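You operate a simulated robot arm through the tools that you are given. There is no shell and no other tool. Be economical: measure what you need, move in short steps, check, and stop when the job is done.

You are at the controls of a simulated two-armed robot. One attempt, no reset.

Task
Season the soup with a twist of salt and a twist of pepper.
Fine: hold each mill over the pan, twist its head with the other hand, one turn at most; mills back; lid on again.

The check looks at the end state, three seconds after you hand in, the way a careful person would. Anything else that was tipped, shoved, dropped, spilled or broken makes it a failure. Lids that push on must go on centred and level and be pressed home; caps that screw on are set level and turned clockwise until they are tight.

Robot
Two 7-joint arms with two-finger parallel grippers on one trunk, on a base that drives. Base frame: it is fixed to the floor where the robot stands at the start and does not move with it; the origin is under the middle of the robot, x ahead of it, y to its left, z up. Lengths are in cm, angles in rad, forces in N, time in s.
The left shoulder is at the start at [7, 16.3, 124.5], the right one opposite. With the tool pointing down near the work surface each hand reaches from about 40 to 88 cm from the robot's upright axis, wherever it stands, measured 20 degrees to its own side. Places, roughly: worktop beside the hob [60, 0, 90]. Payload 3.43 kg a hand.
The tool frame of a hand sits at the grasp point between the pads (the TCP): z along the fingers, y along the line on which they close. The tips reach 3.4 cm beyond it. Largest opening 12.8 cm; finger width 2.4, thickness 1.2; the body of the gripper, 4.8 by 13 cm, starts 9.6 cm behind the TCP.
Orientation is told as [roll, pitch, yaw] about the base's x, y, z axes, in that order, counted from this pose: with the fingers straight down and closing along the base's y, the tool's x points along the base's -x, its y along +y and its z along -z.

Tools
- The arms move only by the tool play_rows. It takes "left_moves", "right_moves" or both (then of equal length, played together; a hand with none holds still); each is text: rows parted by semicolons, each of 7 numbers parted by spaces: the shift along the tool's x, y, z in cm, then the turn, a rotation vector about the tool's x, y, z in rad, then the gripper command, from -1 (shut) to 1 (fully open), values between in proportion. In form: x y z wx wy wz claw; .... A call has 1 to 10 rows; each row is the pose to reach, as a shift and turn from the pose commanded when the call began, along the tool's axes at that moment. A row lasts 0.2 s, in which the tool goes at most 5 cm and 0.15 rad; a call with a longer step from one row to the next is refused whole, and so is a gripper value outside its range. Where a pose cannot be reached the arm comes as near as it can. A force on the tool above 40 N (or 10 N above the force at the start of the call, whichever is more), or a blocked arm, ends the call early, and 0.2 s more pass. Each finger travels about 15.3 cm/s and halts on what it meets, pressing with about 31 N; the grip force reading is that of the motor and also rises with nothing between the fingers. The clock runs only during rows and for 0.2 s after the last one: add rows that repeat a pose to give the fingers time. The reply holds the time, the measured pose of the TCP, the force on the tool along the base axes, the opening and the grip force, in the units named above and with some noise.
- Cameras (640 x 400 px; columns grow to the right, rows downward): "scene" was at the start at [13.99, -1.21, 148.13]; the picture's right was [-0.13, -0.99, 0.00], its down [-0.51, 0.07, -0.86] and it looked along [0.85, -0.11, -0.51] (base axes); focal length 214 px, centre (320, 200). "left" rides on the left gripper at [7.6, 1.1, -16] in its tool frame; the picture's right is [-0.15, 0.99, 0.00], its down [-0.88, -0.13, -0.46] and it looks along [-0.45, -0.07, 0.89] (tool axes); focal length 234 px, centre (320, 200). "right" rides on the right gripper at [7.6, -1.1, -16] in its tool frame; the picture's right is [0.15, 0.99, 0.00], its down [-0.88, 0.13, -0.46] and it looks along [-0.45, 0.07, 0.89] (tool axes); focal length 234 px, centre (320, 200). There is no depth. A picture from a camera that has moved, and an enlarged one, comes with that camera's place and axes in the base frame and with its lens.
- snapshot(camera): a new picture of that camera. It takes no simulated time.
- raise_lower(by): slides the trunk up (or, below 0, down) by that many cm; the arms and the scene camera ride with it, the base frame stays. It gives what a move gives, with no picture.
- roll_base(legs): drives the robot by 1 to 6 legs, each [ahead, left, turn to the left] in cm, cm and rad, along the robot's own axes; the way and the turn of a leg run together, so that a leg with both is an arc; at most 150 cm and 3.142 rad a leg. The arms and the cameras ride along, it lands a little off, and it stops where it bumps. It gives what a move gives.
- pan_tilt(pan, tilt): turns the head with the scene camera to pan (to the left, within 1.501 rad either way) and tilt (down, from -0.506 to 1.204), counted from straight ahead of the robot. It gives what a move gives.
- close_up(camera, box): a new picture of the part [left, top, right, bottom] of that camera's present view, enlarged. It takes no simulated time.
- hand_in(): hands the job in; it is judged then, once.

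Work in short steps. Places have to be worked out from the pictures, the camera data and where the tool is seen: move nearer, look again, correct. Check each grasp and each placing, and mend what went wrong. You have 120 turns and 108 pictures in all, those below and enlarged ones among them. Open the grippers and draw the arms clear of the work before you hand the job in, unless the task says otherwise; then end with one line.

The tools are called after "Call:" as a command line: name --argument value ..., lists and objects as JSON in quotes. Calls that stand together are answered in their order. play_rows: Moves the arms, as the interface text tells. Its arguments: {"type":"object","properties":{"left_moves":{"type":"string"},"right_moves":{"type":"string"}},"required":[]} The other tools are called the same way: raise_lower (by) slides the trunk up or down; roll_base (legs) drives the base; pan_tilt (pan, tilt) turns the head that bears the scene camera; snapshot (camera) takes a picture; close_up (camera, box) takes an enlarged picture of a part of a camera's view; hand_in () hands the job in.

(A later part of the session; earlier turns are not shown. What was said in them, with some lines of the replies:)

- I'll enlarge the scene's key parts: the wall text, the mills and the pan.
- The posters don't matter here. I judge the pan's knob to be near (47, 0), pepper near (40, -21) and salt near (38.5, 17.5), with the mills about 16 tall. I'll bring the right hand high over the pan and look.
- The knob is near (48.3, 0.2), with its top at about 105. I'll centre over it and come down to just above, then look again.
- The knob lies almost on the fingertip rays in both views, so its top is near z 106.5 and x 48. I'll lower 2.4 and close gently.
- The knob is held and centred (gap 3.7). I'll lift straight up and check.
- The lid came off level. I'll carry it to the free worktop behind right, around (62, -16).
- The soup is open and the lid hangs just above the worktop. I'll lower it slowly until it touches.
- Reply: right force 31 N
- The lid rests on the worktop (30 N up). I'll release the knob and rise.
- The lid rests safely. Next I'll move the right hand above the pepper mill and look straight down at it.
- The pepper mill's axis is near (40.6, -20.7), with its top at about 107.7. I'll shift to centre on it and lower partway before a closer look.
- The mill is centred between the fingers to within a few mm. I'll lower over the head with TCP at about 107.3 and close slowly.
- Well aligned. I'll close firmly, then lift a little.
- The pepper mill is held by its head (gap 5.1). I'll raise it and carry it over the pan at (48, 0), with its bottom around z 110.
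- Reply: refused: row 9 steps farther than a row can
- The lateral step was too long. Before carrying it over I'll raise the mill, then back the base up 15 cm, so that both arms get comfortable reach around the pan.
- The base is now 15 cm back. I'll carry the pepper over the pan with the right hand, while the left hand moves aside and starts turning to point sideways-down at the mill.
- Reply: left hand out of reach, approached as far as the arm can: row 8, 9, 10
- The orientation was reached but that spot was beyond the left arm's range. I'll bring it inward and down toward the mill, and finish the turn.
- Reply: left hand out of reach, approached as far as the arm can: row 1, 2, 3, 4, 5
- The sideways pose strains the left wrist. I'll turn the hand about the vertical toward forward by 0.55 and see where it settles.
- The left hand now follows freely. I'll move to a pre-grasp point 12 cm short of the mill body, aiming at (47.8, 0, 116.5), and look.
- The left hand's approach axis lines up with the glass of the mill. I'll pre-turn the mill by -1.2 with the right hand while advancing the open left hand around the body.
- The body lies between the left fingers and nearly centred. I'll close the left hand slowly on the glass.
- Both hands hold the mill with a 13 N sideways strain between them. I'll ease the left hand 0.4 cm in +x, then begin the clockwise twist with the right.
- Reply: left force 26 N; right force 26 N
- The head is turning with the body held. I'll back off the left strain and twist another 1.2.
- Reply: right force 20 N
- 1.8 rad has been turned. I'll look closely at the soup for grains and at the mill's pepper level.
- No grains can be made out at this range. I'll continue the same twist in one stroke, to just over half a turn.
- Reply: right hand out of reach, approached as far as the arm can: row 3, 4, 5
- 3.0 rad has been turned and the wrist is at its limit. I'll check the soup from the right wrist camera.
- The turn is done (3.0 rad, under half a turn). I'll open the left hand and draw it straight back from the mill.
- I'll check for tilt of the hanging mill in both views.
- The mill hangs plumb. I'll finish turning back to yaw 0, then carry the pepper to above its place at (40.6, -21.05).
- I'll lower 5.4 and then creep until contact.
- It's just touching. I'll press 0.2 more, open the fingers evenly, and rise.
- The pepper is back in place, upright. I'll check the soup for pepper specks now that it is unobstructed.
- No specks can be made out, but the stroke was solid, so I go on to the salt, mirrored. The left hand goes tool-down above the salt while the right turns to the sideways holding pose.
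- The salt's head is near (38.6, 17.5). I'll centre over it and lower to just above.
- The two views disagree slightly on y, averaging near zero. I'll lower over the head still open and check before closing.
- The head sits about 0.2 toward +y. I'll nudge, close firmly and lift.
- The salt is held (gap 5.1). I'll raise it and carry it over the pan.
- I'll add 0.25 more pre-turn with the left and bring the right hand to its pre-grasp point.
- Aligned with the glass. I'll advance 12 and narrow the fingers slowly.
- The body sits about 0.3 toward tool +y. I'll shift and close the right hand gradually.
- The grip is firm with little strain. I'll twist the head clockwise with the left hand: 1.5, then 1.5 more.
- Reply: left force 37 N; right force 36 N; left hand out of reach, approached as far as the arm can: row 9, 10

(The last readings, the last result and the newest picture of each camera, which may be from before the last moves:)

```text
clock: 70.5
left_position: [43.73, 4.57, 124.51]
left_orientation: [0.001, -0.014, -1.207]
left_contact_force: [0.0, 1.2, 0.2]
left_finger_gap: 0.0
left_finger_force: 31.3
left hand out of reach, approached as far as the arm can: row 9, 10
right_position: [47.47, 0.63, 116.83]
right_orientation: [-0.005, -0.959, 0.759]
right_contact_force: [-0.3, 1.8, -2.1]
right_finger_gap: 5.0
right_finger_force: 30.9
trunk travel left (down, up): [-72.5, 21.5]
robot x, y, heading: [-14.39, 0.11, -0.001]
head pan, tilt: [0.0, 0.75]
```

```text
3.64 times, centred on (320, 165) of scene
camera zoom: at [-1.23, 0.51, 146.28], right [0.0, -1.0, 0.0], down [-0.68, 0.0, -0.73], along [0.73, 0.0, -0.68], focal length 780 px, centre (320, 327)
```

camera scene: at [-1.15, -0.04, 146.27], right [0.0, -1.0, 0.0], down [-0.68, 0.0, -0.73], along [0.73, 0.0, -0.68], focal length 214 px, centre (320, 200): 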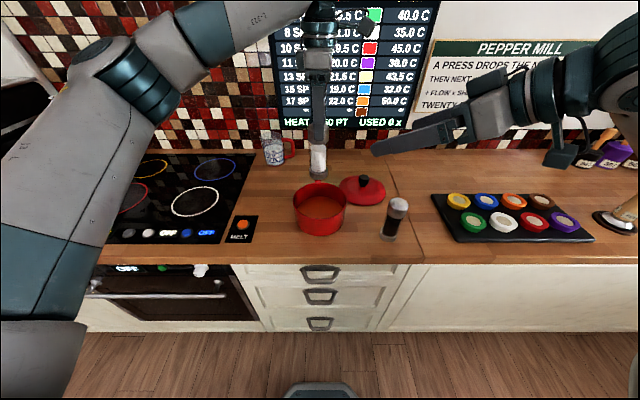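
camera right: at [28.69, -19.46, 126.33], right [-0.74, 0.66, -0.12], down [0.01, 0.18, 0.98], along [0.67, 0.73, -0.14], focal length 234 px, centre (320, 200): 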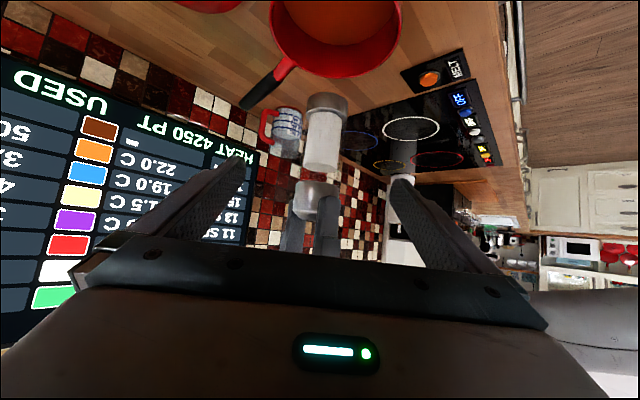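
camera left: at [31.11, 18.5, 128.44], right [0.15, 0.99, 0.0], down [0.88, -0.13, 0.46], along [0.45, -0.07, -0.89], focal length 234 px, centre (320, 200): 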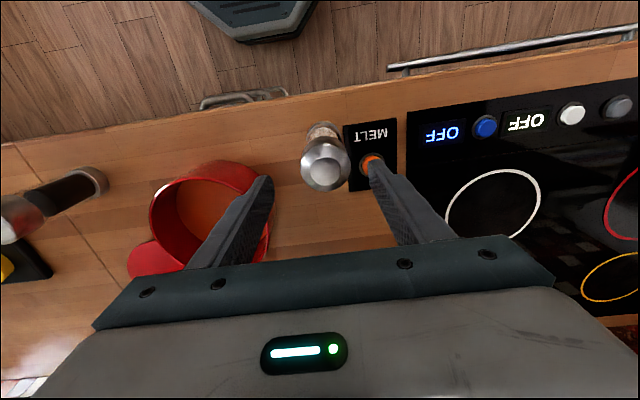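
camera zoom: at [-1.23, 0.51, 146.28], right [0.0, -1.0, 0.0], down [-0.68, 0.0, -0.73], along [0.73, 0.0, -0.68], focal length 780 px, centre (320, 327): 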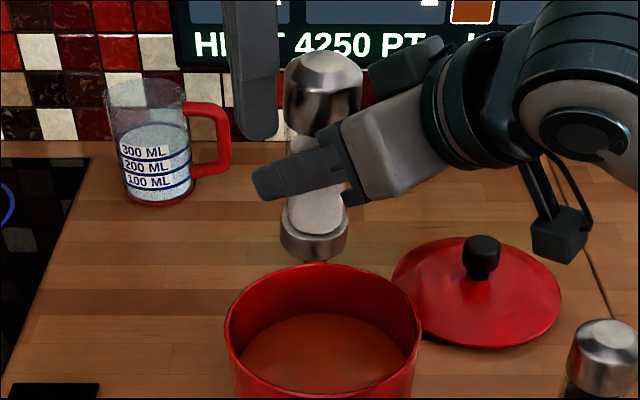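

The left fingers slipped off the head near the wrist's limit, after roughly 2+ rad. The mill is still firmly held by the right. I'll raise the left clear, open, turn back to yaw 0 above the head and look.

Call:
play_rows --left_moves "0 0 -3 0 0 0 -1; 0 0 -7 0 0 0 -0.6; 0 0 -10 0 0 -0.15 0; -1.3 0.6 -10 0 0 -0.3 0.3; -2.6 1.2 -10 0 0 -0.45 0.3; -4 1.8 -10 0 0 -0.6 0.3; -5.3 2.4 -10 0 0 -0.75 0.3; -5.3 2.4 -10 0 0 -0.9 0.3; -5.3 2.4 -10 0 0 -1.05 0.3; -5.3 2.4 -10 0 0 -1.2 0.3"

Call:
snapshot --camera "left"

Call:
snapshot --camera "scene"

```text
clock: 72.7
left_position: [48.02, 0.06, 134.76]
left_orientation: [-0.005, -0.01, 0.001]
left_contact_force: [-0.6, -0.6, -0.5]
left_finger_gap: 8.34
left_finger_force: 0.0
left hand out of reach, approached as far as the arm can: row 1, 2
right_position: [47.65, 0.15, 116.55]
right_orientation: [0.003, -0.958, 0.751]
right_contact_force: [-0.7, 0.3, -2.5]
right_finger_gap: 5.01
right_finger_force: 30.7
trunk travel left (down, up): [-72.5, 21.5]
robot x, y, heading: [-14.42, -0.09, 0.002]
head pan, tilt: [0.0, 0.75]
```

```text
36 pictures are left
camera left: at [40.38, 1.31, 150.52], right [0.14, 0.99, 0.0], down [0.88, -0.13, 0.47], along [0.46, -0.07, -0.89], focal length 234 px, centre (320, 200)
```

left: 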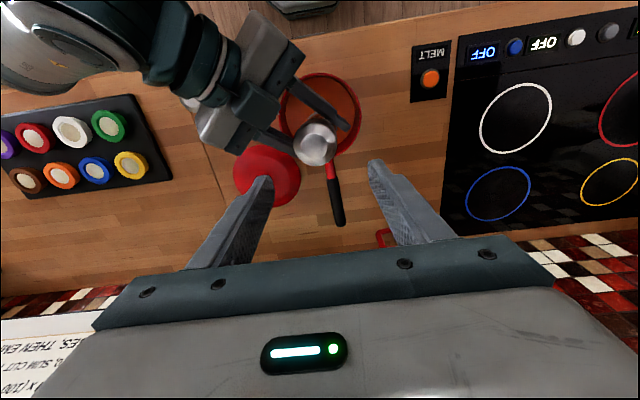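

```text
35 pictures are left
camera scene: at [-1.13, -0.06, 146.27], right [0.0, -1.0, 0.0], down [-0.68, 0.0, -0.73], along [0.73, 0.0, -0.68], focal length 214 px, centre (320, 200)
```

scene: 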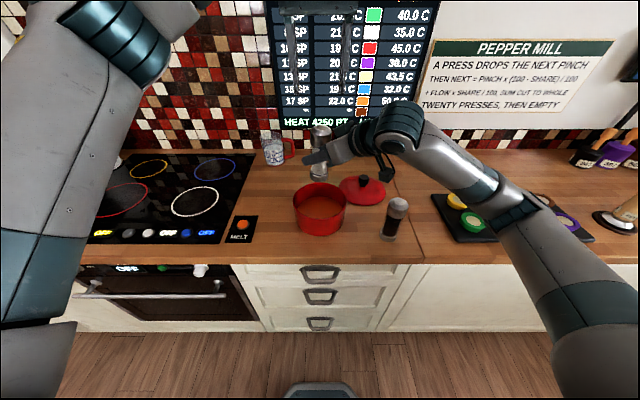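

The head appears displaced toward the robot, i.e. the mill leans in the right grip. I'll measure the lean from the scene and right views.

Call:
close_up --camera "scene" --box '[280, 110, 360, 190]'

Call:
snapshot --camera "right"

Call:
close_up --camera "left" --box '[250, 70, 390, 210]'

```text
5.00 times, centred on (320, 150) of scene
camera zoom: at [-1.13, -0.06, 146.27], right [0.0, -1.0, 0.0], down [-0.68, 0.0, -0.73], along [0.73, 0.0, -0.68], focal length 1072 px, centre (320, 450)
```

zoom: 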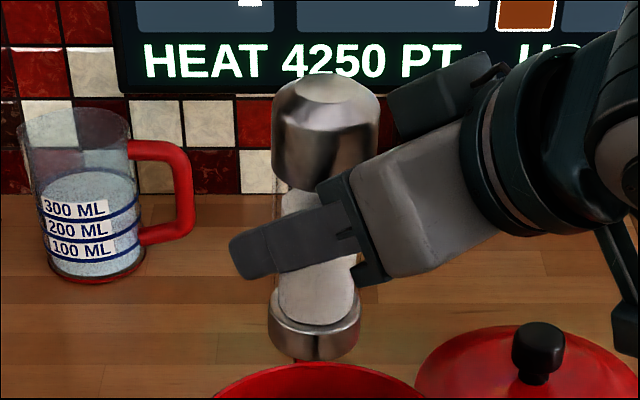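

```text
33 pictures are left
camera right: at [35.55, -12.63, 119.6], right [-0.74, 0.66, -0.12], down [0.01, 0.19, 0.98], along [0.67, 0.73, -0.14], focal length 234 px, centre (320, 200)
```

right: 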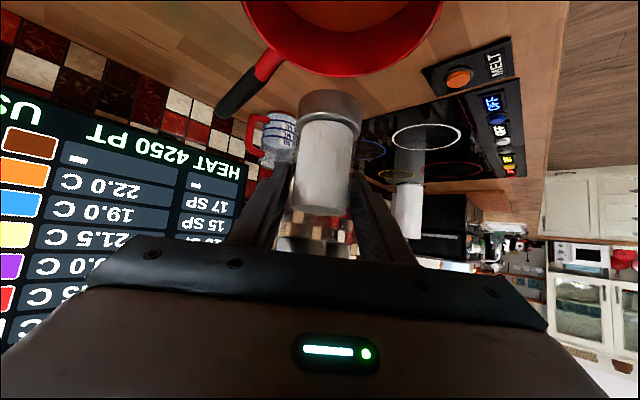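

```text
2.86 times, centred on (320, 140) of left
camera zoom: at [40.38, 1.31, 150.52], right [0.14, 0.99, 0.0], down [0.88, -0.13, 0.47], along [0.46, -0.07, -0.89], focal length 669 px, centre (320, 371)
```

zoom: 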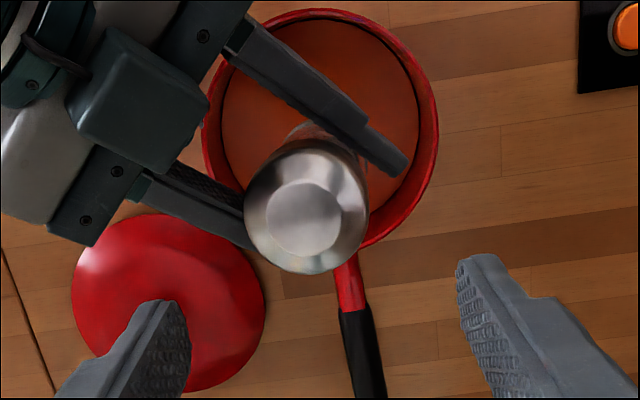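

The head top is about at (47.1, -0.3, 124.4), a lean of roughly 4-5°. I'll straighten it by tilting the right hand 0.075 about its closing axis, then bring the left down to just above the head.

Call:
play_rows --right_moves "0 0 0 -0.005 0.038 0.006 -1; 0 0 0 -0.009 0.075 0.013 -1; 0 0 0 -0.009 0.075 0.013 -1; 0 0 0 -0.009 0.075 0.013 -1" --left_moves "0.2 0 2 -0.005 0.01 0 0.3; 0.4 -0.1 4 -0.005 0.01 0 0.3; 0.4 -0.1 5.5 -0.005 0.01 0 0.3; 0.4 -0.1 5.5 -0.005 0.01 0 0.3"

Call:
close_up --camera "scene" --box '[280, 90, 360, 190]'

Call:
close_up --camera "left" --box '[240, 90, 400, 230]'

```text
clock: 73.7
left_position: [47.95, 0.04, 129.1]
left_orientation: [-0.002, -0.001, 0.002]
left_contact_force: [0.0, 0.9, -0.3]
left_finger_gap: 8.31
left_finger_force: 0.0
right_position: [47.59, 0.12, 116.46]
right_orientation: [0.026, -0.884, 0.734]
right_contact_force: [-0.1, 0.2, -3.0]
right_finger_gap: 4.99
right_finger_force: 31.4
trunk travel left (down, up): [-72.5, 21.5]
robot x, y, heading: [-14.57, -0.05, 0.001]
head pan, tilt: [0.0, 0.75]
```

```text
4.00 times, centred on (320, 140) of scene
camera zoom: at [-1.14, -0.04, 146.27], right [0.0, -1.0, 0.0], down [-0.68, 0.0, -0.73], along [0.73, 0.0, -0.68], focal length 858 px, centre (320, 440)
```

zoom: 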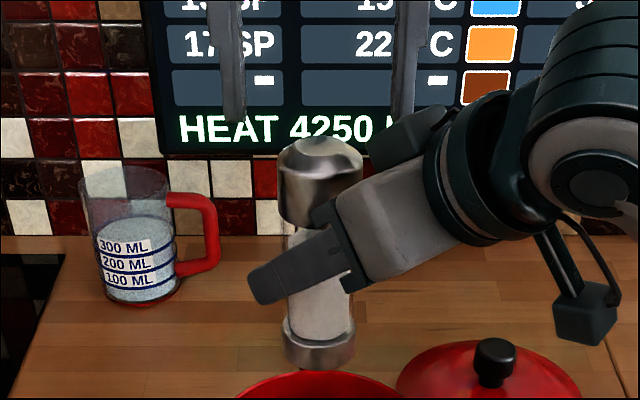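

```text
2.86 times, centred on (320, 160) of left
camera zoom: at [40.31, 1.17, 145.09], right [0.15, 0.99, 0.0], down [0.88, -0.13, 0.46], along [0.45, -0.07, -0.89], focal length 669 px, centre (320, 314)
```

zoom: 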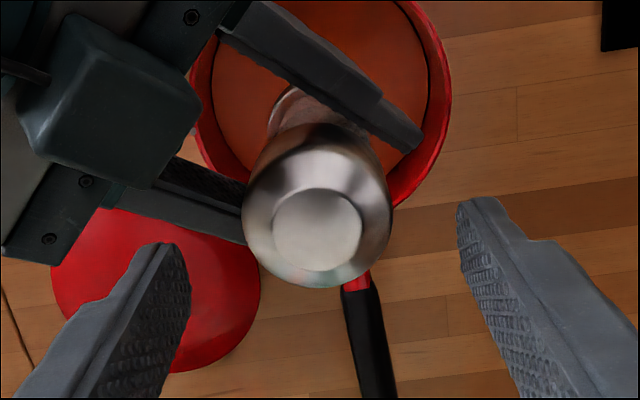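

The mill is now plumb, with its head about 0.36 nearer the robot than the left TCP. I'll shift, lower over the head and close.

Call:
play_rows --left_moves "0.36 -0.1 1.5 0 0 0 0.3; 0.36 -0.1 3 0 0 0 0.3; 0.36 -0.1 4.2 0 0 0 0.3; 0.36 -0.1 4.2 0 0 0 0; 0.36 -0.1 4.2 0 0 0 -0.1; 0.36 -0.1 4.2 0 0 0 -0.17; 0.36 -0.1 4.2 0 0 0 -0.22; 0.36 -0.1 4.2 0 0 0 -0.4; 0.36 -0.1 4.2 0 0 0 -1; 0.36 -0.1 4.2 0 0 0 -1"

Call:
close_up --camera "left" --box '[240, 100, 400, 230]'

Call:
close_up --camera "scene" --box '[280, 90, 360, 190]'

```text
clock: 75.9
left_position: [47.56, 0.04, 124.68]
left_orientation: [0.0, 0.001, -0.002]
left_contact_force: [1.2, 3.5, 0.3]
left_finger_gap: 5.08
left_finger_force: 30.5
right_position: [47.6, 0.03, 116.77]
right_orientation: [0.026, -0.884, 0.733]
right_contact_force: [0.3, -4.2, -0.2]
right_finger_gap: 4.99
right_finger_force: 31.2
trunk travel left (down, up): [-72.5, 21.5]
robot x, y, heading: [-14.6, 0.3, 0.002]
head pan, tilt: [0.0, 0.75]
```

```text
3.08 times, centred on (320, 165) of left
camera zoom: at [40.0, 1.07, 140.69], right [0.15, 0.99, 0.0], down [0.88, -0.13, 0.46], along [0.45, -0.07, -0.89], focal length 720 px, centre (320, 308)
```

zoom: 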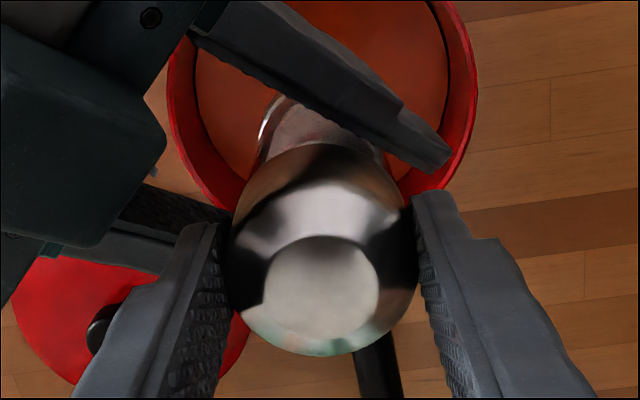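

```text
4.00 times, centred on (320, 140) of scene
camera zoom: at [-1.14, -0.04, 146.27], right [0.0, -1.0, 0.0], down [-0.68, 0.0, -0.73], along [0.73, 0.0, -0.68], focal length 858 px, centre (320, 440)
```

zoom: 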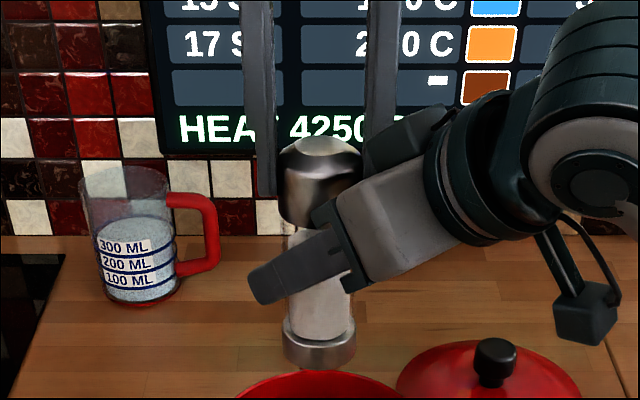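

Centred with almost no strain. I'll add a modest 0.8 to the salt's twist in the same direction, which keeps it well under one turn.

Call:
play_rows --left_moves "0 0 0 0 0 0.13 -1; 0 0 0 0 0 0.27 -1; 0 0 0 0 0 0.4 -1; 0 0 0 0 0 0.53 -1; 0 0 0 0 0 0.67 -1; 0 0 0 0 0 0.8 -1; 0 0 0 0 0 0.8 -1"

Call:
close_up --camera "scene" --box '[270, 110, 370, 220]'

```text
clock: 77.5
left_position: [47.36, 0.05, 124.79]
left_orientation: [0.002, 0.001, -0.801]
left_contact_force: [17.1, 11.3, -13.7]
left_finger_gap: 5.04
left_finger_force: 31.1
right_position: [47.6, 0.08, 116.61]
right_orientation: [0.025, -0.883, 0.735]
right_contact_force: [-17.1, -11.2, 13.8]
right_finger_gap: 5.03
right_finger_force: 30.8
trunk travel left (down, up): [-72.5, 21.5]
robot x, y, heading: [-14.63, -0.22, 0.001]
head pan, tilt: [0.0, 0.75]
```

```text
3.64 times, centred on (320, 165) of scene
camera zoom: at [-1.14, -0.04, 146.27], right [0.0, -1.0, 0.0], down [-0.68, 0.0, -0.73], along [0.73, 0.0, -0.68], focal length 780 px, centre (320, 327)
```

zoom: 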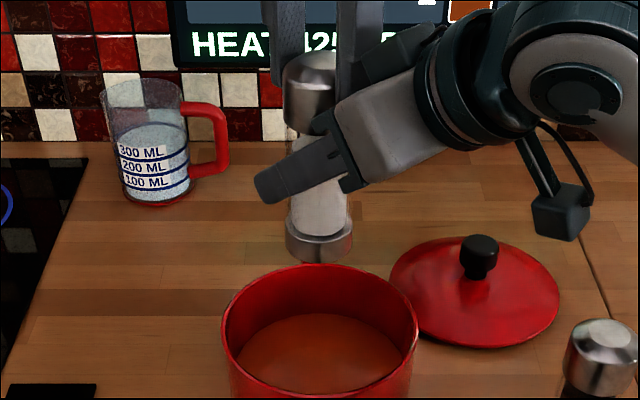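

Done. I'll open the right hand, retreat it, and check that the salt hangs straight.

Call:
play_rows --right_moves "0 0 0 0 0 0 -0.5; 0 0 0 0 0 0 -0.1; 0 0 0 0 0 0 0.3; 0 0 0 0 0 0 0.6; 0 0 0 0 0 0 0.6; 0 0 -3 0 0 0 0.8; 0 0 -6 0 0 0 1; 0 0 -9 0 0 0 1; 0 0 -12 0 0 0 1; 0 0 -16 0 0 0 1"

Call:
play_rows --left_moves "0 0 0 0 0 -0.13 -1; 0 0 0 0 0 -0.27 -1; 0 0 0 0 0 -0.4 -1; 0 0 0 0 0 -0.53 -1; 0 0 0 0 0 -0.67 -1; 0 0 0 0 0 -0.8 -1; 0 0 0 0 0 -0.8 -1"

Call:
close_up --camera "scene" --box '[280, 90, 360, 190]'

Call:
snapshot --camera "right"

```text
clock: 79.7
left_position: [47.23, -0.19, 124.96]
left_orientation: [0.002, 0.0, -0.801]
left_contact_force: [-0.5, 0.1, -3.3]
left_finger_gap: 5.02
left_finger_force: 30.9
right_position: [38.68, -8.6, 126.81]
right_orientation: [0.026, -0.886, 0.736]
right_contact_force: [-0.5, -0.6, 0.0]
right_finger_gap: 12.81
right_finger_force: 0.1
trunk travel left (down, up): [-72.5, 21.5]
robot x, y, heading: [-14.56, 0.14, -0.003]
head pan, tilt: [0.0, 0.75]
```

```text
clock: 81.3
left_position: [47.29, -0.11, 124.83]
left_orientation: [0.0, 0.001, 0.002]
left_contact_force: [0.1, 0.1, -2.8]
left_finger_gap: 5.04
left_finger_force: 31.0
right_position: [38.91, -8.46, 126.67]
right_orientation: [0.025, -0.883, 0.735]
right_contact_force: [0.5, 1.1, -0.3]
right_finger_gap: 12.79
right_finger_force: 0.1
trunk travel left (down, up): [-72.5, 21.5]
robot x, y, heading: [-14.7, -0.16, -0.003]
head pan, tilt: [0.0, 0.75]
```

```text
4.00 times, centred on (320, 140) of scene
camera zoom: at [-1.15, -0.05, 146.27], right [0.0, -1.0, 0.0], down [-0.68, 0.0, -0.73], along [0.73, 0.0, -0.68], focal length 858 px, centre (320, 440)
```

zoom: 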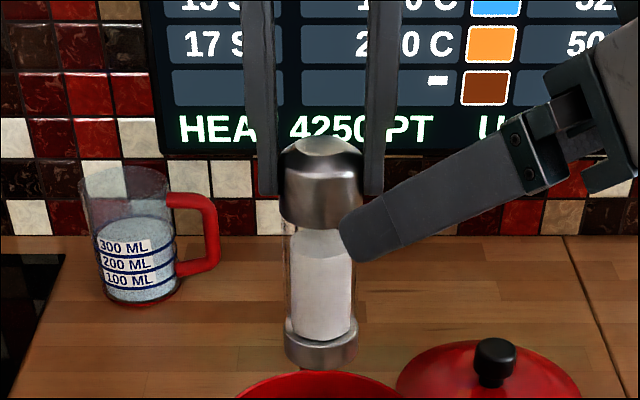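

```text
25 pictures are left
camera right: at [27.09, -20.96, 130.98], right [-0.75, 0.66, -0.1], down [0.07, 0.22, 0.97], along [0.66, 0.72, -0.22], focal length 234 px, centre (320, 200)
```

right: 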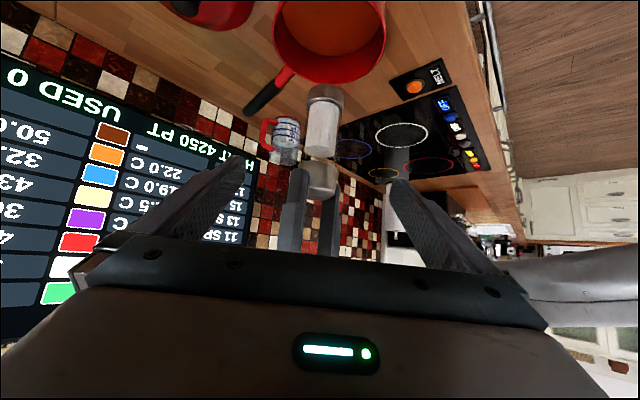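

The salt hangs plumb. I'll carry it back above its spot at (38.7, 17.75) and descend most of the way.

Call:
play_rows --left_moves "1.7 3.6 0 0 0 0 -1; 3.4 7.1 0 0 0 0 -1; 5.2 10.7 0 0 0 0 -1; 6.9 14.3 0 0 0 0 -1; 8.6 17.85 0 0 0 0 -1; 8.6 17.85 4 0 0 0 -1; 8.6 17.85 8 0 0 0 -1; 8.6 17.85 12 0 0 0 -1; 8.6 17.85 14 0 0 0 -1; 8.6 17.85 14 0 0 0 -1"

Call:
close_up --camera "scene" --box '[210, 160, 310, 250]'

```text
clock: 83.5
left_position: [38.78, 18.17, 111.04]
left_orientation: [0.0, -0.002, 0.0]
left_contact_force: [0.4, 0.2, -2.4]
left_finger_gap: 5.04
left_finger_force: 31.1
right_position: [38.91, -8.38, 126.75]
right_orientation: [0.025, -0.882, 0.735]
right_contact_force: [0.4, 0.6, -0.7]
right_finger_gap: 12.82
right_finger_force: 0.0
trunk travel left (down, up): [-72.5, 21.5]
robot x, y, heading: [-14.35, -0.07, 0.002]
head pan, tilt: [0.0, 0.75]
```

```text
4.44 times, centred on (260, 205) of scene
camera zoom: at [-1.19, -0.01, 146.28], right [0.0, -1.0, 0.0], down [-0.68, 0.0, -0.73], along [0.73, 0.0, -0.68], focal length 953 px, centre (587, 178)
```

zoom: 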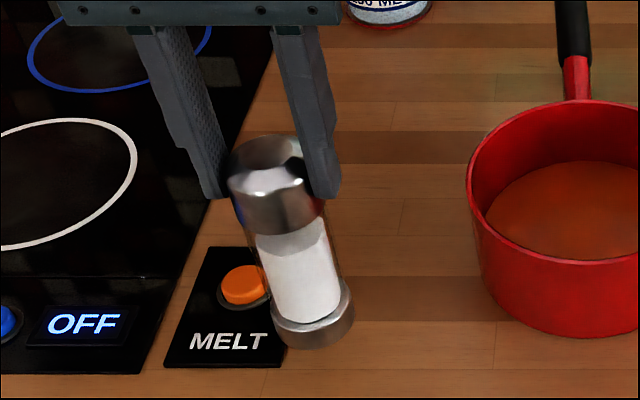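

It sits about 0.4 too far left compared with the earlier lift picture. I'll correct that and creep down to contact.

Call:
play_rows --left_moves "0 -0.42 1.5 0 0 0 -1; 0 -0.42 2.6 0 0 0 -1; 0 -0.42 3 0 0 0 -1; 0 -0.42 3.2 0 0 0 -1; 0 -0.42 3.4 0 0 0 -1; 0 -0.42 3.4 0 0 0 -1"

Call:
close_up --camera "scene" --box '[210, 160, 310, 250]'

```text
clock: 84.9
left_position: [38.75, 17.43, 107.5]
left_orientation: [0.0, -0.001, 0.002]
left_contact_force: [0.5, 0.4, -2.5]
left_finger_gap: 5.02
left_finger_force: 31.1
right_position: [38.89, -8.39, 126.75]
right_orientation: [0.024, -0.881, 0.735]
right_contact_force: [0.0, 1.0, 0.7]
right_finger_gap: 12.81
right_finger_force: 0.1
trunk travel left (down, up): [-72.5, 21.5]
robot x, y, heading: [-14.18, 0.04, -0.0]
head pan, tilt: [0.0, 0.75]
```

```text
4.44 times, centred on (260, 205) of scene
camera zoom: at [-1.14, -0.03, 146.27], right [0.0, -1.0, 0.0], down [-0.68, 0.0, -0.73], along [0.73, 0.0, -0.68], focal length 953 px, centre (587, 178)
```

zoom: 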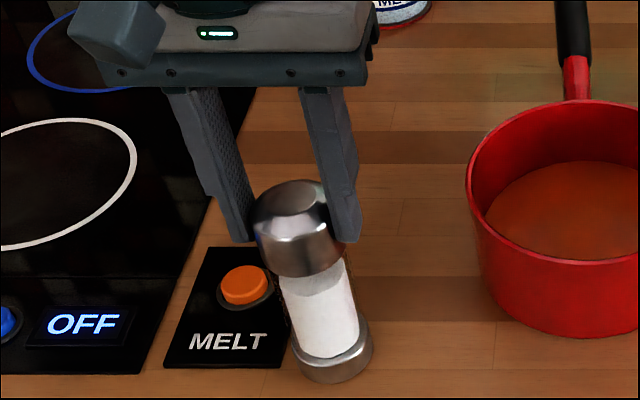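

It's now about 0.35 right of its original spot and not yet touching. I'll trim y and creep on to contact.

Call:
play_rows --left_moves "0 0.3 0 0 0 0 -1; 0 0.3 0.1 0 0 0 -1; 0 0.3 0.25 0 0 0 -1; 0 0.3 0.4 0 0 0 -1; 0 0.3 0.4 0 0 0 -1"

```text
clock: 86.1
left_position: [38.62, 17.57, 107.34]
left_orientation: [-0.003, -0.005, 0.0]
left_contact_force: [0.5, 0.5, 17.4]
left_finger_gap: 5.03
left_finger_force: 30.8
right_position: [38.62, -8.41, 126.84]
right_orientation: [0.024, -0.885, 0.735]
right_contact_force: [-0.3, 0.3, 0.6]
right_finger_gap: 12.82
right_finger_force: 0.1
trunk travel left (down, up): [-72.5, 21.5]
robot x, y, heading: [-14.44, 0.08, 0.002]
head pan, tilt: [0.0, 0.75]
```

The salt rests on the worktop (17 N). I'll open evenly, rise, and check.

Call:
play_rows --left_moves "0 0 0 0 0 0 -0.4; 0 0 0 0 0 0 -0.2; 0 0 0 0 0 0 0; 0 0 0 0 0 0 0.3; 0 0 0 0 0 0 0.3; 0 0 -2.5 0 0 0 0.3; 0 0 -6 0 0 0 0.3; 0 0 -10 0 0 0 0.3; 0 0 -15 0 0 0 0.3; 0 0 -19 0 0 0 0.3"

Call:
close_up --camera "scene" --box '[200, 140, 460, 270]'

```text
clock: 88.3
left_position: [38.46, 17.05, 126.07]
left_orientation: [0.0, -0.001, 0.0]
left_contact_force: [0.2, -0.4, -0.1]
left_finger_gap: 8.31
left_finger_force: 0.1
right_position: [38.7, -8.55, 126.84]
right_orientation: [0.026, -0.886, 0.734]
right_contact_force: [-0.5, 0.1, 0.0]
right_finger_gap: 12.79
right_finger_force: 0.1
trunk travel left (down, up): [-72.5, 21.5]
robot x, y, heading: [-14.42, -0.11, -0.001]
head pan, tilt: [0.0, 0.75]
```

```text
2.46 times, centred on (330, 205) of scene
camera zoom: at [-1.28, -0.11, 146.27], right [0.0, -1.0, 0.0], down [-0.68, 0.0, -0.73], along [0.73, 0.0, -0.68], focal length 528 px, centre (295, 188)
```

zoom: 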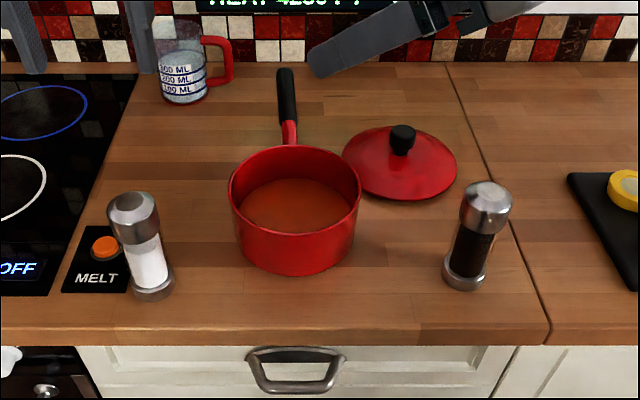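

Both mills stand upright in place. I'll turn the right hand back to tool-down for the lid.

Call:
play_rows --right_moves "0 0 0 0.0387 0.0927 0.0774 0.5; 0 0 0 0.0773 0.1853 0.1549 0; 0 0 0 0.116 0.278 0.2323 0; 0 0 0 0.1547 0.3707 0.3098 0; 0 0 0 0.1933 0.4633 0.3872 0; 0 0 0 0.232 0.556 0.4647 0; 0 0 0 0.2707 0.6487 0.5421 0; 0 0 0 0.3093 0.7413 0.6196 0; 0 0 0 0.348 0.834 0.697 0; 0 0 0 0.348 0.834 0.697 0"

```text
clock: 90.5
left_position: [38.66, 17.16, 125.94]
left_orientation: [0.0, -0.002, -0.001]
left_contact_force: [0.2, 0.1, 0.6]
left_finger_gap: 8.35
left_finger_force: 0.0
right_position: [38.75, -8.71, 126.73]
right_orientation: [0.001, 0.001, -0.001]
right_contact_force: [-0.4, 0.3, 0.0]
right_finger_gap: 6.39
right_finger_force: 0.1
trunk travel left (down, up): [-72.5, 21.5]
robot x, y, heading: [-14.4, 0.31, 0.001]
head pan, tilt: [0.0, 0.75]
```

I'll move it over the lid's knob at about (61.9, -16.1), partway down, and look.

Call:
play_rows --right_moves "-4.5 -1.5 0 0 0 0 0; -9 -3 0 0 0 0 0; -13.5 -4.5 0 0 0 0 0; -18 -6 0 0 0 0 0; -22 -7.2 0 0 0 0 0; -23.15 -7.5 4 0 0 0 0; -23.15 -7.5 8.5 0 0 0 0; -23.15 -7.5 13 0 0 0 0; -23.15 -7.5 17.5 0 0 0 0; -23.15 -7.5 21.7 0 0 0 0"

Call:
snapshot --camera "right"

Call:
close_up --camera "scene" --box '[320, 130, 420, 220]'

```text
clock: 92.7
left_position: [38.66, 17.16, 125.91]
left_orientation: [-0.001, 0.001, -0.002]
left_contact_force: [0.8, -0.3, 0.4]
left_finger_gap: 8.31
left_finger_force: 0.0
right_position: [62.06, -16.46, 104.88]
right_orientation: [0.0, -0.001, -0.002]
right_contact_force: [-0.4, 0.0, -0.2]
right_finger_gap: 6.41
right_finger_force: 0.0
trunk travel left (down, up): [-72.5, 21.5]
robot x, y, heading: [-14.3, -0.07, -0.001]
head pan, tilt: [0.0, 0.75]
```

```text
21 pictures are left
camera right: at [54.46, -17.49, 120.77], right [-0.15, 0.99, 0.0], down [0.88, 0.13, 0.46], along [0.45, 0.07, -0.89], focal length 234 px, centre (320, 200)
```

right: 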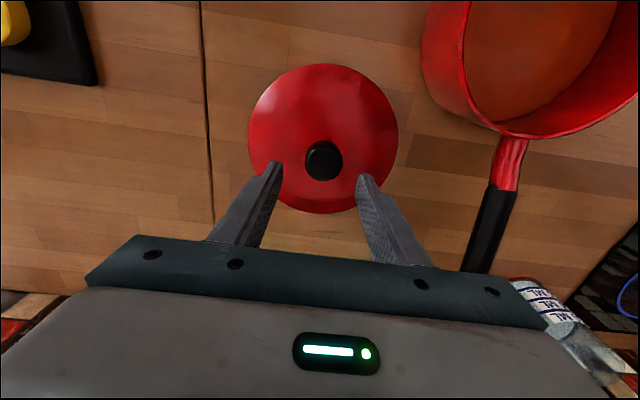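

```text
4.44 times, centred on (370, 175) of scene
camera zoom: at [-1.08, -0.08, 146.27], right [0.0, -1.0, 0.0], down [-0.68, 0.0, -0.73], along [0.73, 0.0, -0.68], focal length 953 px, centre (98, 311)
```

zoom: 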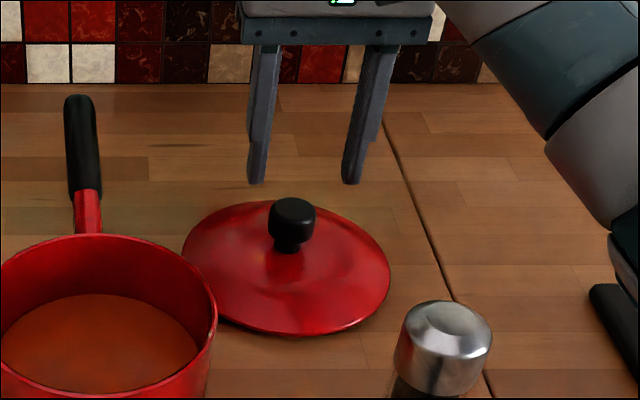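

The knob is about 0.4 off in x and y. I'll correct, lower until the tips are beside it, and verify.

Call:
play_rows --right_moves "0.4 0.4 1.5 0 0 0 0; 0.4 0.4 3 0 0 0 0; 0.4 0.4 3 0 0 0 0"

Call:
close_up --camera "right" --box '[240, 100, 400, 200]'

```text
clock: 93.5
left_position: [38.59, 17.2, 125.95]
left_orientation: [0.001, -0.001, 0.0]
left_contact_force: [0.2, -0.4, -0.5]
left_finger_gap: 8.32
left_finger_force: 0.1
right_position: [61.7, -15.95, 101.88]
right_orientation: [-0.001, 0.0, -0.001]
right_contact_force: [-0.1, 1.3, -0.7]
right_finger_gap: 6.4
right_finger_force: 0.1
trunk travel left (down, up): [-72.5, 21.5]
robot x, y, heading: [-14.71, -0.06, -0.001]
head pan, tilt: [0.0, 0.75]
```

```text
4.00 times, centred on (320, 150) of right
camera zoom: at [53.98, -16.99, 117.93], right [-0.15, 0.99, 0.0], down [0.88, 0.13, 0.46], along [0.45, 0.07, -0.89], focal length 937 px, centre (320, 400)
```

zoom: 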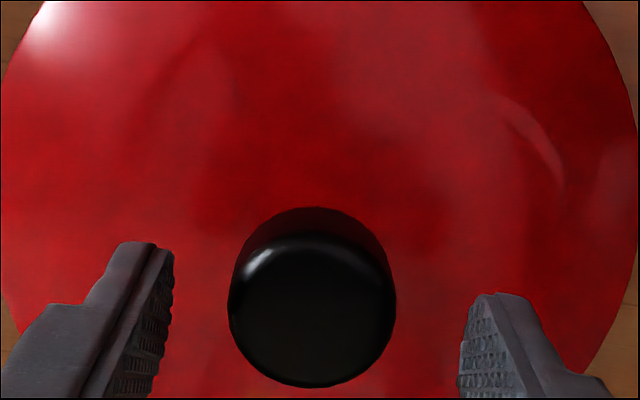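

Well centred. I'll lower 2.1, close on the knob, and lift a little.

Call:
play_rows --right_moves "-0.15 -0.05 1 0 0 0 0; -0.15 -0.05 2.1 0 0 0 0; -0.15 -0.05 2.1 0 0 0 -0.2; -0.15 -0.05 2.1 0 0 0 -0.35; -0.15 -0.05 2.1 0 0 0 -0.45; -0.15 -0.05 2.1 0 0 0 -1; -0.15 -0.05 2.1 0 0 0 -1"

Call:
play_rows --right_moves "0 0 -2 0 0 0 -1; 0 0 -6 0 0 0 -1; 0 0 -10 0 0 0 -1; 0 0 -14 0 0 0 -1; 0 0 -17 0 0 0 -1; 0 0 -17 0 0 0 -1"

Call:
close_up --camera "scene" --box '[270, 100, 430, 250]'

Call:
snapshot --camera "right"

```text
clock: 95.1
left_position: [38.71, 17.2, 125.87]
left_orientation: [0.0, -0.002, 0.0]
left_contact_force: [-0.4, -0.3, -0.2]
left_finger_gap: 8.33
left_finger_force: 0.0
right_position: [61.65, -15.94, 100.02]
right_orientation: [0.001, 0.0, 0.0]
right_contact_force: [-0.1, -0.3, -0.3]
right_finger_gap: 3.69
right_finger_force: 31.1
trunk travel left (down, up): [-72.5, 21.5]
robot x, y, heading: [-14.69, 0.05, 0.002]
head pan, tilt: [0.0, 0.75]
```

```text
clock: 96.5
left_position: [38.76, 17.06, 125.83]
left_orientation: [0.001, 0.0, 0.001]
left_contact_force: [0.4, 0.1, 0.0]
left_finger_gap: 8.31
left_finger_force: 0.1
right_position: [61.78, -15.76, 116.59]
right_orientation: [0.0, 0.002, 0.001]
right_contact_force: [-1.0, 0.2, -1.7]
right_finger_gap: 3.66
right_finger_force: 31.4
trunk travel left (down, up): [-72.5, 21.5]
robot x, y, heading: [-14.56, -0.06, 0.002]
head pan, tilt: [0.0, 0.75]
```

```text
2.67 times, centred on (350, 175) of scene
camera zoom: at [-1.08, -0.07, 146.26], right [0.0, -1.0, 0.0], down [-0.68, 0.0, -0.73], along [0.73, 0.0, -0.68], focal length 572 px, centre (240, 267)
```

zoom: 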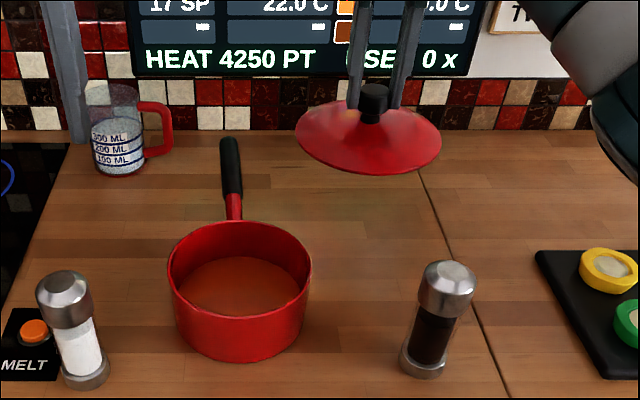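

```text
17 pictures are left
camera right: at [54.11, -16.82, 132.75], right [-0.15, 0.99, 0.0], down [0.88, 0.13, 0.45], along [0.45, 0.07, -0.89], focal length 234 px, centre (320, 200)
```

right: 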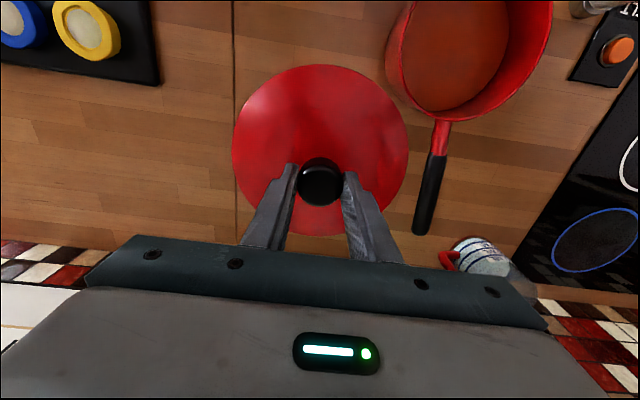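

The lid is level in the hand. I'll carry it back over the pan, hovering at (48.1, 0.2).

Call:
play_rows --right_moves "2.7 3.2 0 0 0 0 -1; 5.4 6.4 0 0 0 0 -1; 8.1 9.6 0 0 0 0 -1; 10.8 12.8 0 0 0 0 -1; 13.5 16.05 0 0 0 0 -1; 13.5 16.05 3 0 0 0 -1; 13.5 16.05 6 0 0 0 -1; 13.5 16.05 6 0 0 0 -1"

Call:
close_up --camera "scene" --box '[270, 140, 370, 240]'

Call:
snapshot --camera "left"

Call:
snapshot --camera "right"

```text
clock: 98.3
left_position: [38.48, 17.16, 125.95]
left_orientation: [0.0, -0.001, 0.0]
left_contact_force: [-1.1, 0.0, 0.1]
left_finger_gap: 8.32
left_finger_force: 0.1
right_position: [47.88, 0.36, 111.27]
right_orientation: [0.001, 0.001, 0.0]
right_contact_force: [0.7, 0.1, -1.3]
right_finger_gap: 3.72
right_finger_force: 31.1
trunk travel left (down, up): [-72.5, 21.5]
robot x, y, heading: [-14.89, 0.02, -0.003]
head pan, tilt: [0.0, 0.75]
```

```text
4.00 times, centred on (320, 190) of scene
camera zoom: at [-1.23, 0.02, 146.28], right [0.0, -1.0, 0.0], down [-0.68, 0.0, -0.73], along [0.73, 0.0, -0.68], focal length 858 px, centre (320, 240)
```

zoom: 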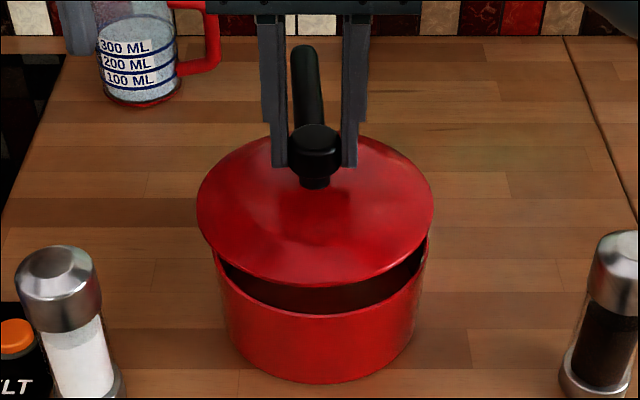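

```text
15 pictures are left
camera left: at [31.09, 18.34, 141.89], right [0.15, 0.99, 0.0], down [0.88, -0.13, 0.46], along [0.45, -0.07, -0.89], focal length 234 px, centre (320, 200)
```

left: 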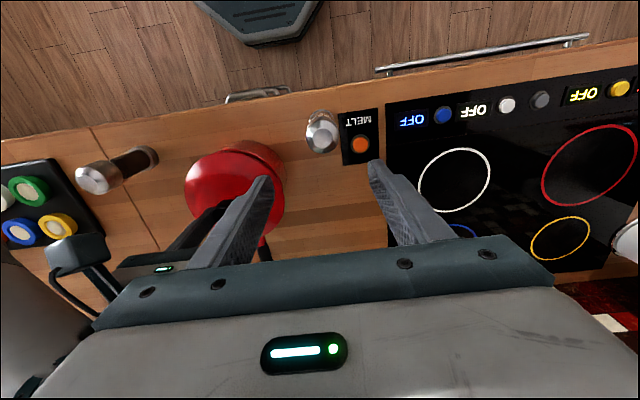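

```text
14 pictures are left
camera right: at [40.2, -0.59, 127.27], right [-0.15, 0.99, 0.0], down [0.88, 0.13, 0.46], along [0.45, 0.07, -0.89], focal length 234 px, centre (320, 200)
```

right: 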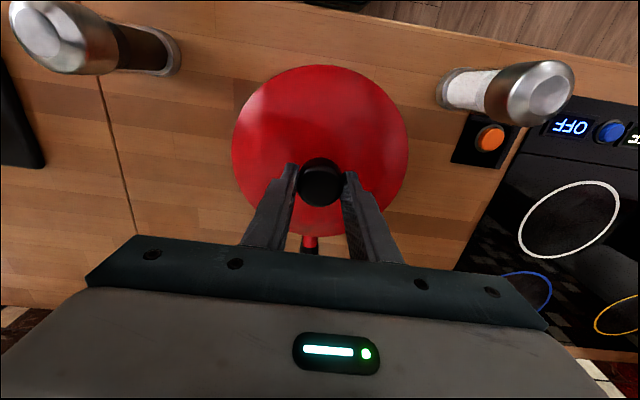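

In this view the lid looks a few mm left of the pan. I'll zoom in to measure both.

Call:
close_up --camera "scene" --box '[288, 175, 352, 240]'

```text
6.15 times, centred on (320, 208) of scene
camera zoom: at [-1.23, 0.02, 146.28], right [0.0, -1.0, 0.0], down [-0.68, 0.0, -0.73], along [0.73, 0.0, -0.68], focal length 1320 px, centre (320, 154)
```

zoom: 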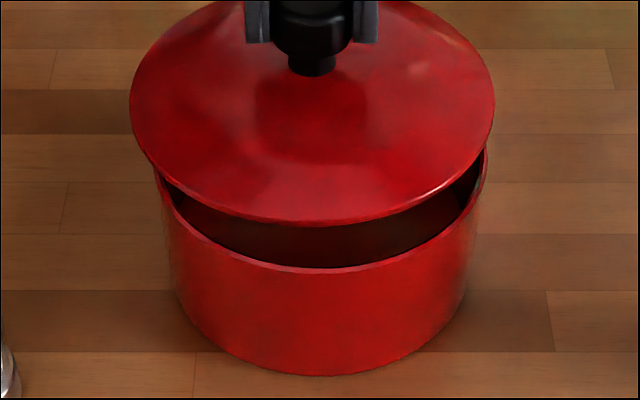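

The lid is 0.45 too far left and fine in x. I'll correct it and lower to just above the rim.

Call:
play_rows --right_moves "0 -0.45 0 0 0 0 -1; 0 -0.45 1 0 0 0 -1; 0 -0.45 2.4 0 0 0 -1; 0 -0.45 2.4 0 0 0 -1"

Call:
close_up --camera "scene" --box '[288, 175, 352, 240]'

```text
clock: 99.3
left_position: [38.67, 17.14, 125.94]
left_orientation: [-0.001, -0.002, 0.001]
left_contact_force: [0.1, 0.5, -0.2]
left_finger_gap: 8.32
left_finger_force: 0.0
right_position: [47.98, -0.11, 108.64]
right_orientation: [0.001, 0.0, 0.0]
right_contact_force: [0.4, -0.2, -1.8]
right_finger_gap: 3.7
right_finger_force: 30.8
trunk travel left (down, up): [-72.5, 21.5]
robot x, y, heading: [-14.32, 0.12, 0.001]
head pan, tilt: [0.0, 0.75]
```

```text
6.15 times, centred on (320, 208) of scene
camera zoom: at [-1.18, -0.02, 146.27], right [0.0, -1.0, 0.0], down [-0.68, 0.0, -0.73], along [0.73, 0.0, -0.68], focal length 1320 px, centre (320, 154)
```

zoom: 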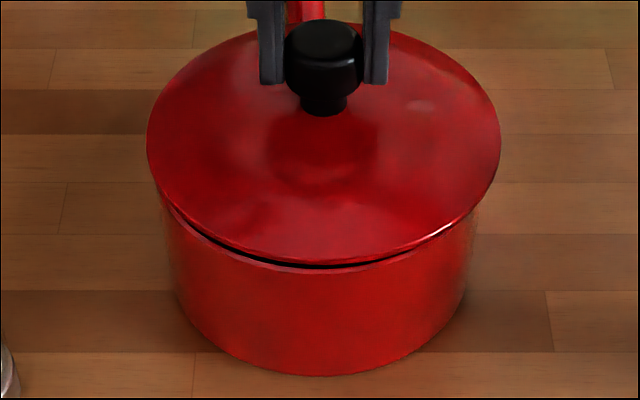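

Now the centres agree within 1 mm. I'll lower to seat with a gentle press.

Call:
play_rows --right_moves "0 0.08 0.4 0 0 0 -1; 0 0.08 0.7 0 0 0 -1; 0 0.08 0.9 0 0 0 -1; 0 0.08 1.1 0 0 0 -1; 0 0.08 1.3 0 0 0 -1; 0 0.08 1.3 0 0 0 -1"

Call:
close_up --camera "scene" --box '[288, 175, 352, 240]'

```text
clock: 100.7
left_position: [38.51, 17.22, 125.95]
left_orientation: [-0.001, -0.005, -0.002]
left_contact_force: [-0.3, -0.6, 0.4]
left_finger_gap: 8.34
left_finger_force: 0.1
right_position: [48.09, -0.04, 107.5]
right_orientation: [0.002, -0.005, -0.002]
right_contact_force: [6.8, -0.8, 29.3]
right_finger_gap: 3.73
right_finger_force: 30.9
trunk travel left (down, up): [-72.5, 21.5]
robot x, y, heading: [-14.81, 0.09, -0.002]
head pan, tilt: [0.0, 0.75]
```

```text
6.15 times, centred on (320, 208) of scene
camera zoom: at [-1.44, -0.03, 146.34], right [0.0, -1.0, 0.0], down [-0.68, 0.0, -0.73], along [0.73, 0.0, -0.68], focal length 1320 px, centre (320, 154)
```

zoom: 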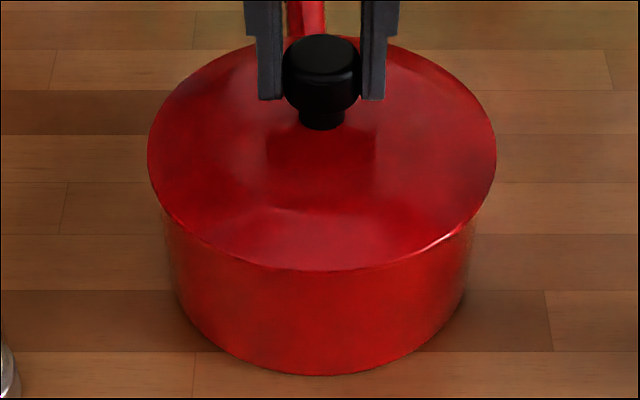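

The lid is seated level and centred (29 N press). I'll relieve the press, release the knob and rise.

Call:
play_rows --right_moves "0 0 -0.4 0 0 0 -1; 0 0 -0.4 0 0 0 -0.3; 0 0 -0.4 0 0 0 0; 0 0 -0.4 0 0 0 0; 0 0 -4 0 0 0 0; 0 0 -8 0 0 0 0; 0 0 -12 0 0 0 0; 0 0 -16 0 0 0 0; 0 0 -20 0 0 0 0; 0 0 -24 0 0 0 0"

Call:
close_up --camera "scene" --box '[220, 150, 430, 260]'

Call:
close_up --camera "right" --box '[150, 20, 570, 240]'

Call:
close_up --camera "left" --box '[60, 80, 390, 280]'

```text
clock: 102.9
left_position: [38.57, 17.19, 125.97]
left_orientation: [-0.002, -0.001, 0.001]
left_contact_force: [-0.4, 0.8, 0.1]
left_finger_gap: 8.3
left_finger_force: 0.0
right_position: [47.88, -0.03, 131.53]
right_orientation: [-0.002, -0.003, -0.003]
right_contact_force: [0.6, -0.5, 0.7]
right_finger_gap: 6.41
right_finger_force: 0.2
trunk travel left (down, up): [-72.5, 21.5]
robot x, y, heading: [-14.57, -0.02, -0.003]
head pan, tilt: [0.0, 0.75]
```

```text
3.05 times, centred on (325, 205) of scene
camera zoom: at [-1.35, 0.04, 146.28], right [0.0, -1.0, 0.0], down [-0.68, 0.0, -0.73], along [0.73, 0.0, -0.68], focal length 654 px, centre (305, 185)
```

zoom: 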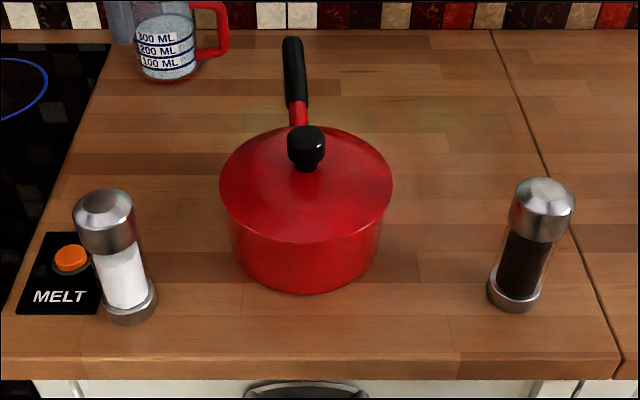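

```text
1.52 times, centred on (360, 130) of right
camera zoom: at [40.17, -1.03, 147.58], right [-0.15, 0.99, 0.0], down [0.88, 0.13, 0.46], along [0.45, 0.07, -0.89], focal length 357 px, centre (259, 307)
```

zoom: 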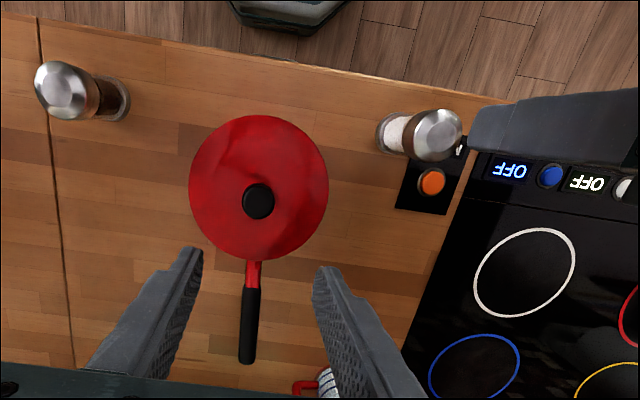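

```text
1.94 times, centred on (225, 180) of left
camera zoom: at [30.98, 18.36, 141.92], right [0.15, 0.99, 0.0], down [0.88, -0.13, 0.46], along [0.45, -0.07, -0.89], focal length 454 px, centre (504, 239)
```

zoom: 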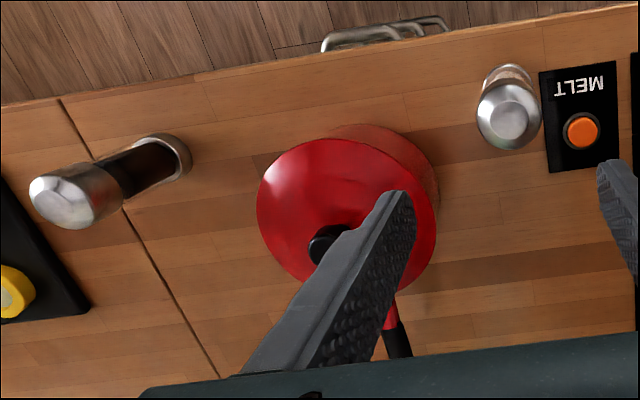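

Everything is in place: lid centred and level, both mills upright, no spills. I'll open both grippers, raise them, and back the robot away.

Call:
play_rows --right_moves "0 -4 -1 0 0 0 1; 0 -8 -3 0 0 0 1; 0 -12 -5 0 0 0 1; 0 -16 -6 0 0 0 1; 0 -20 -6 0 0 0 1" --left_moves "0 0 -3 0 0 0 1; 0 0 -6 0 0 0 1; 0 0 -9 0 0 0 1; 0 0 -10 0 0 0 1; 0 0 -10 0 0 0 1"

Call:
roll_base --legs '[[-20, 0, 0]]'

Call:
snapshot --camera "scene"

```text
clock: 104.1
left_position: [38.71, 17.32, 136.04]
left_orientation: [0.0, -0.003, 0.001]
left_contact_force: [-1.0, -0.8, 0.2]
left_finger_gap: 12.79
left_finger_force: 0.0
right_position: [47.84, -20.26, 137.16]
right_orientation: [0.002, 0.0, 0.001]
right_contact_force: [-0.9, 0.2, -0.3]
right_finger_gap: 12.79
right_finger_force: 0.0
trunk travel left (down, up): [-72.5, 21.5]
robot x, y, heading: [-14.9, -0.0, 0.002]
head pan, tilt: [0.0, 0.75]
```

```text
clock: 105.7
left_position: [18.9, 17.49, 135.92]
left_orientation: [-0.001, 0.0, -0.004]
left_contact_force: [-0.4, -0.2, -0.5]
left_finger_gap: 12.8
left_finger_force: 0.2
right_position: [27.84, -20.18, 137.18]
right_orientation: [0.0, 0.002, -0.006]
right_contact_force: [1.5, 0.9, -0.7]
right_finger_gap: 12.79
right_finger_force: 0.0
trunk travel left (down, up): [-72.5, 21.5]
robot x, y, heading: [-35.07, 0.3, -0.007]
head pan, tilt: [0.0, 0.75]
```

```text
7 pictures are left
camera scene: at [-21.19, -0.04, 146.24], right [0.0, -1.0, 0.0], down [-0.68, 0.0, -0.73], along [0.73, 0.0, -0.68], focal length 214 px, centre (320, 200)
```

scene: 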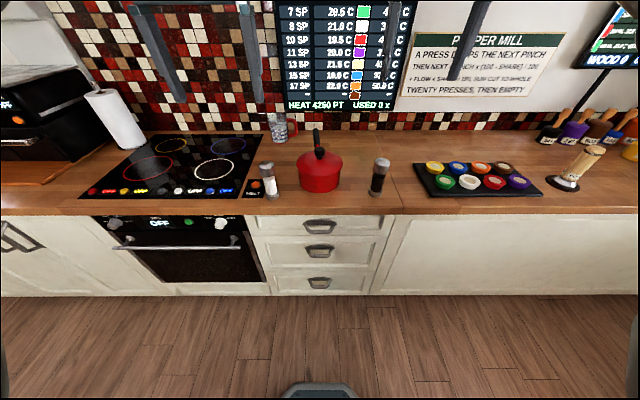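

All is in order and the arms are clear, so I'm handing in.

Call:
hand_in

```text
The job is handed in.
```

I twisted the pepper mill about 3 rad and the salt mill between about 2.3 and 3.5 rad over the pan, each under one turn, but I could not see any grains in the soup. The left hand slipped off the salt mill's head partway, so I re-gripped it and finished that turn. Both mills are back upright in their places, the lid is seated centred and level, and nothing else looks disturbed.
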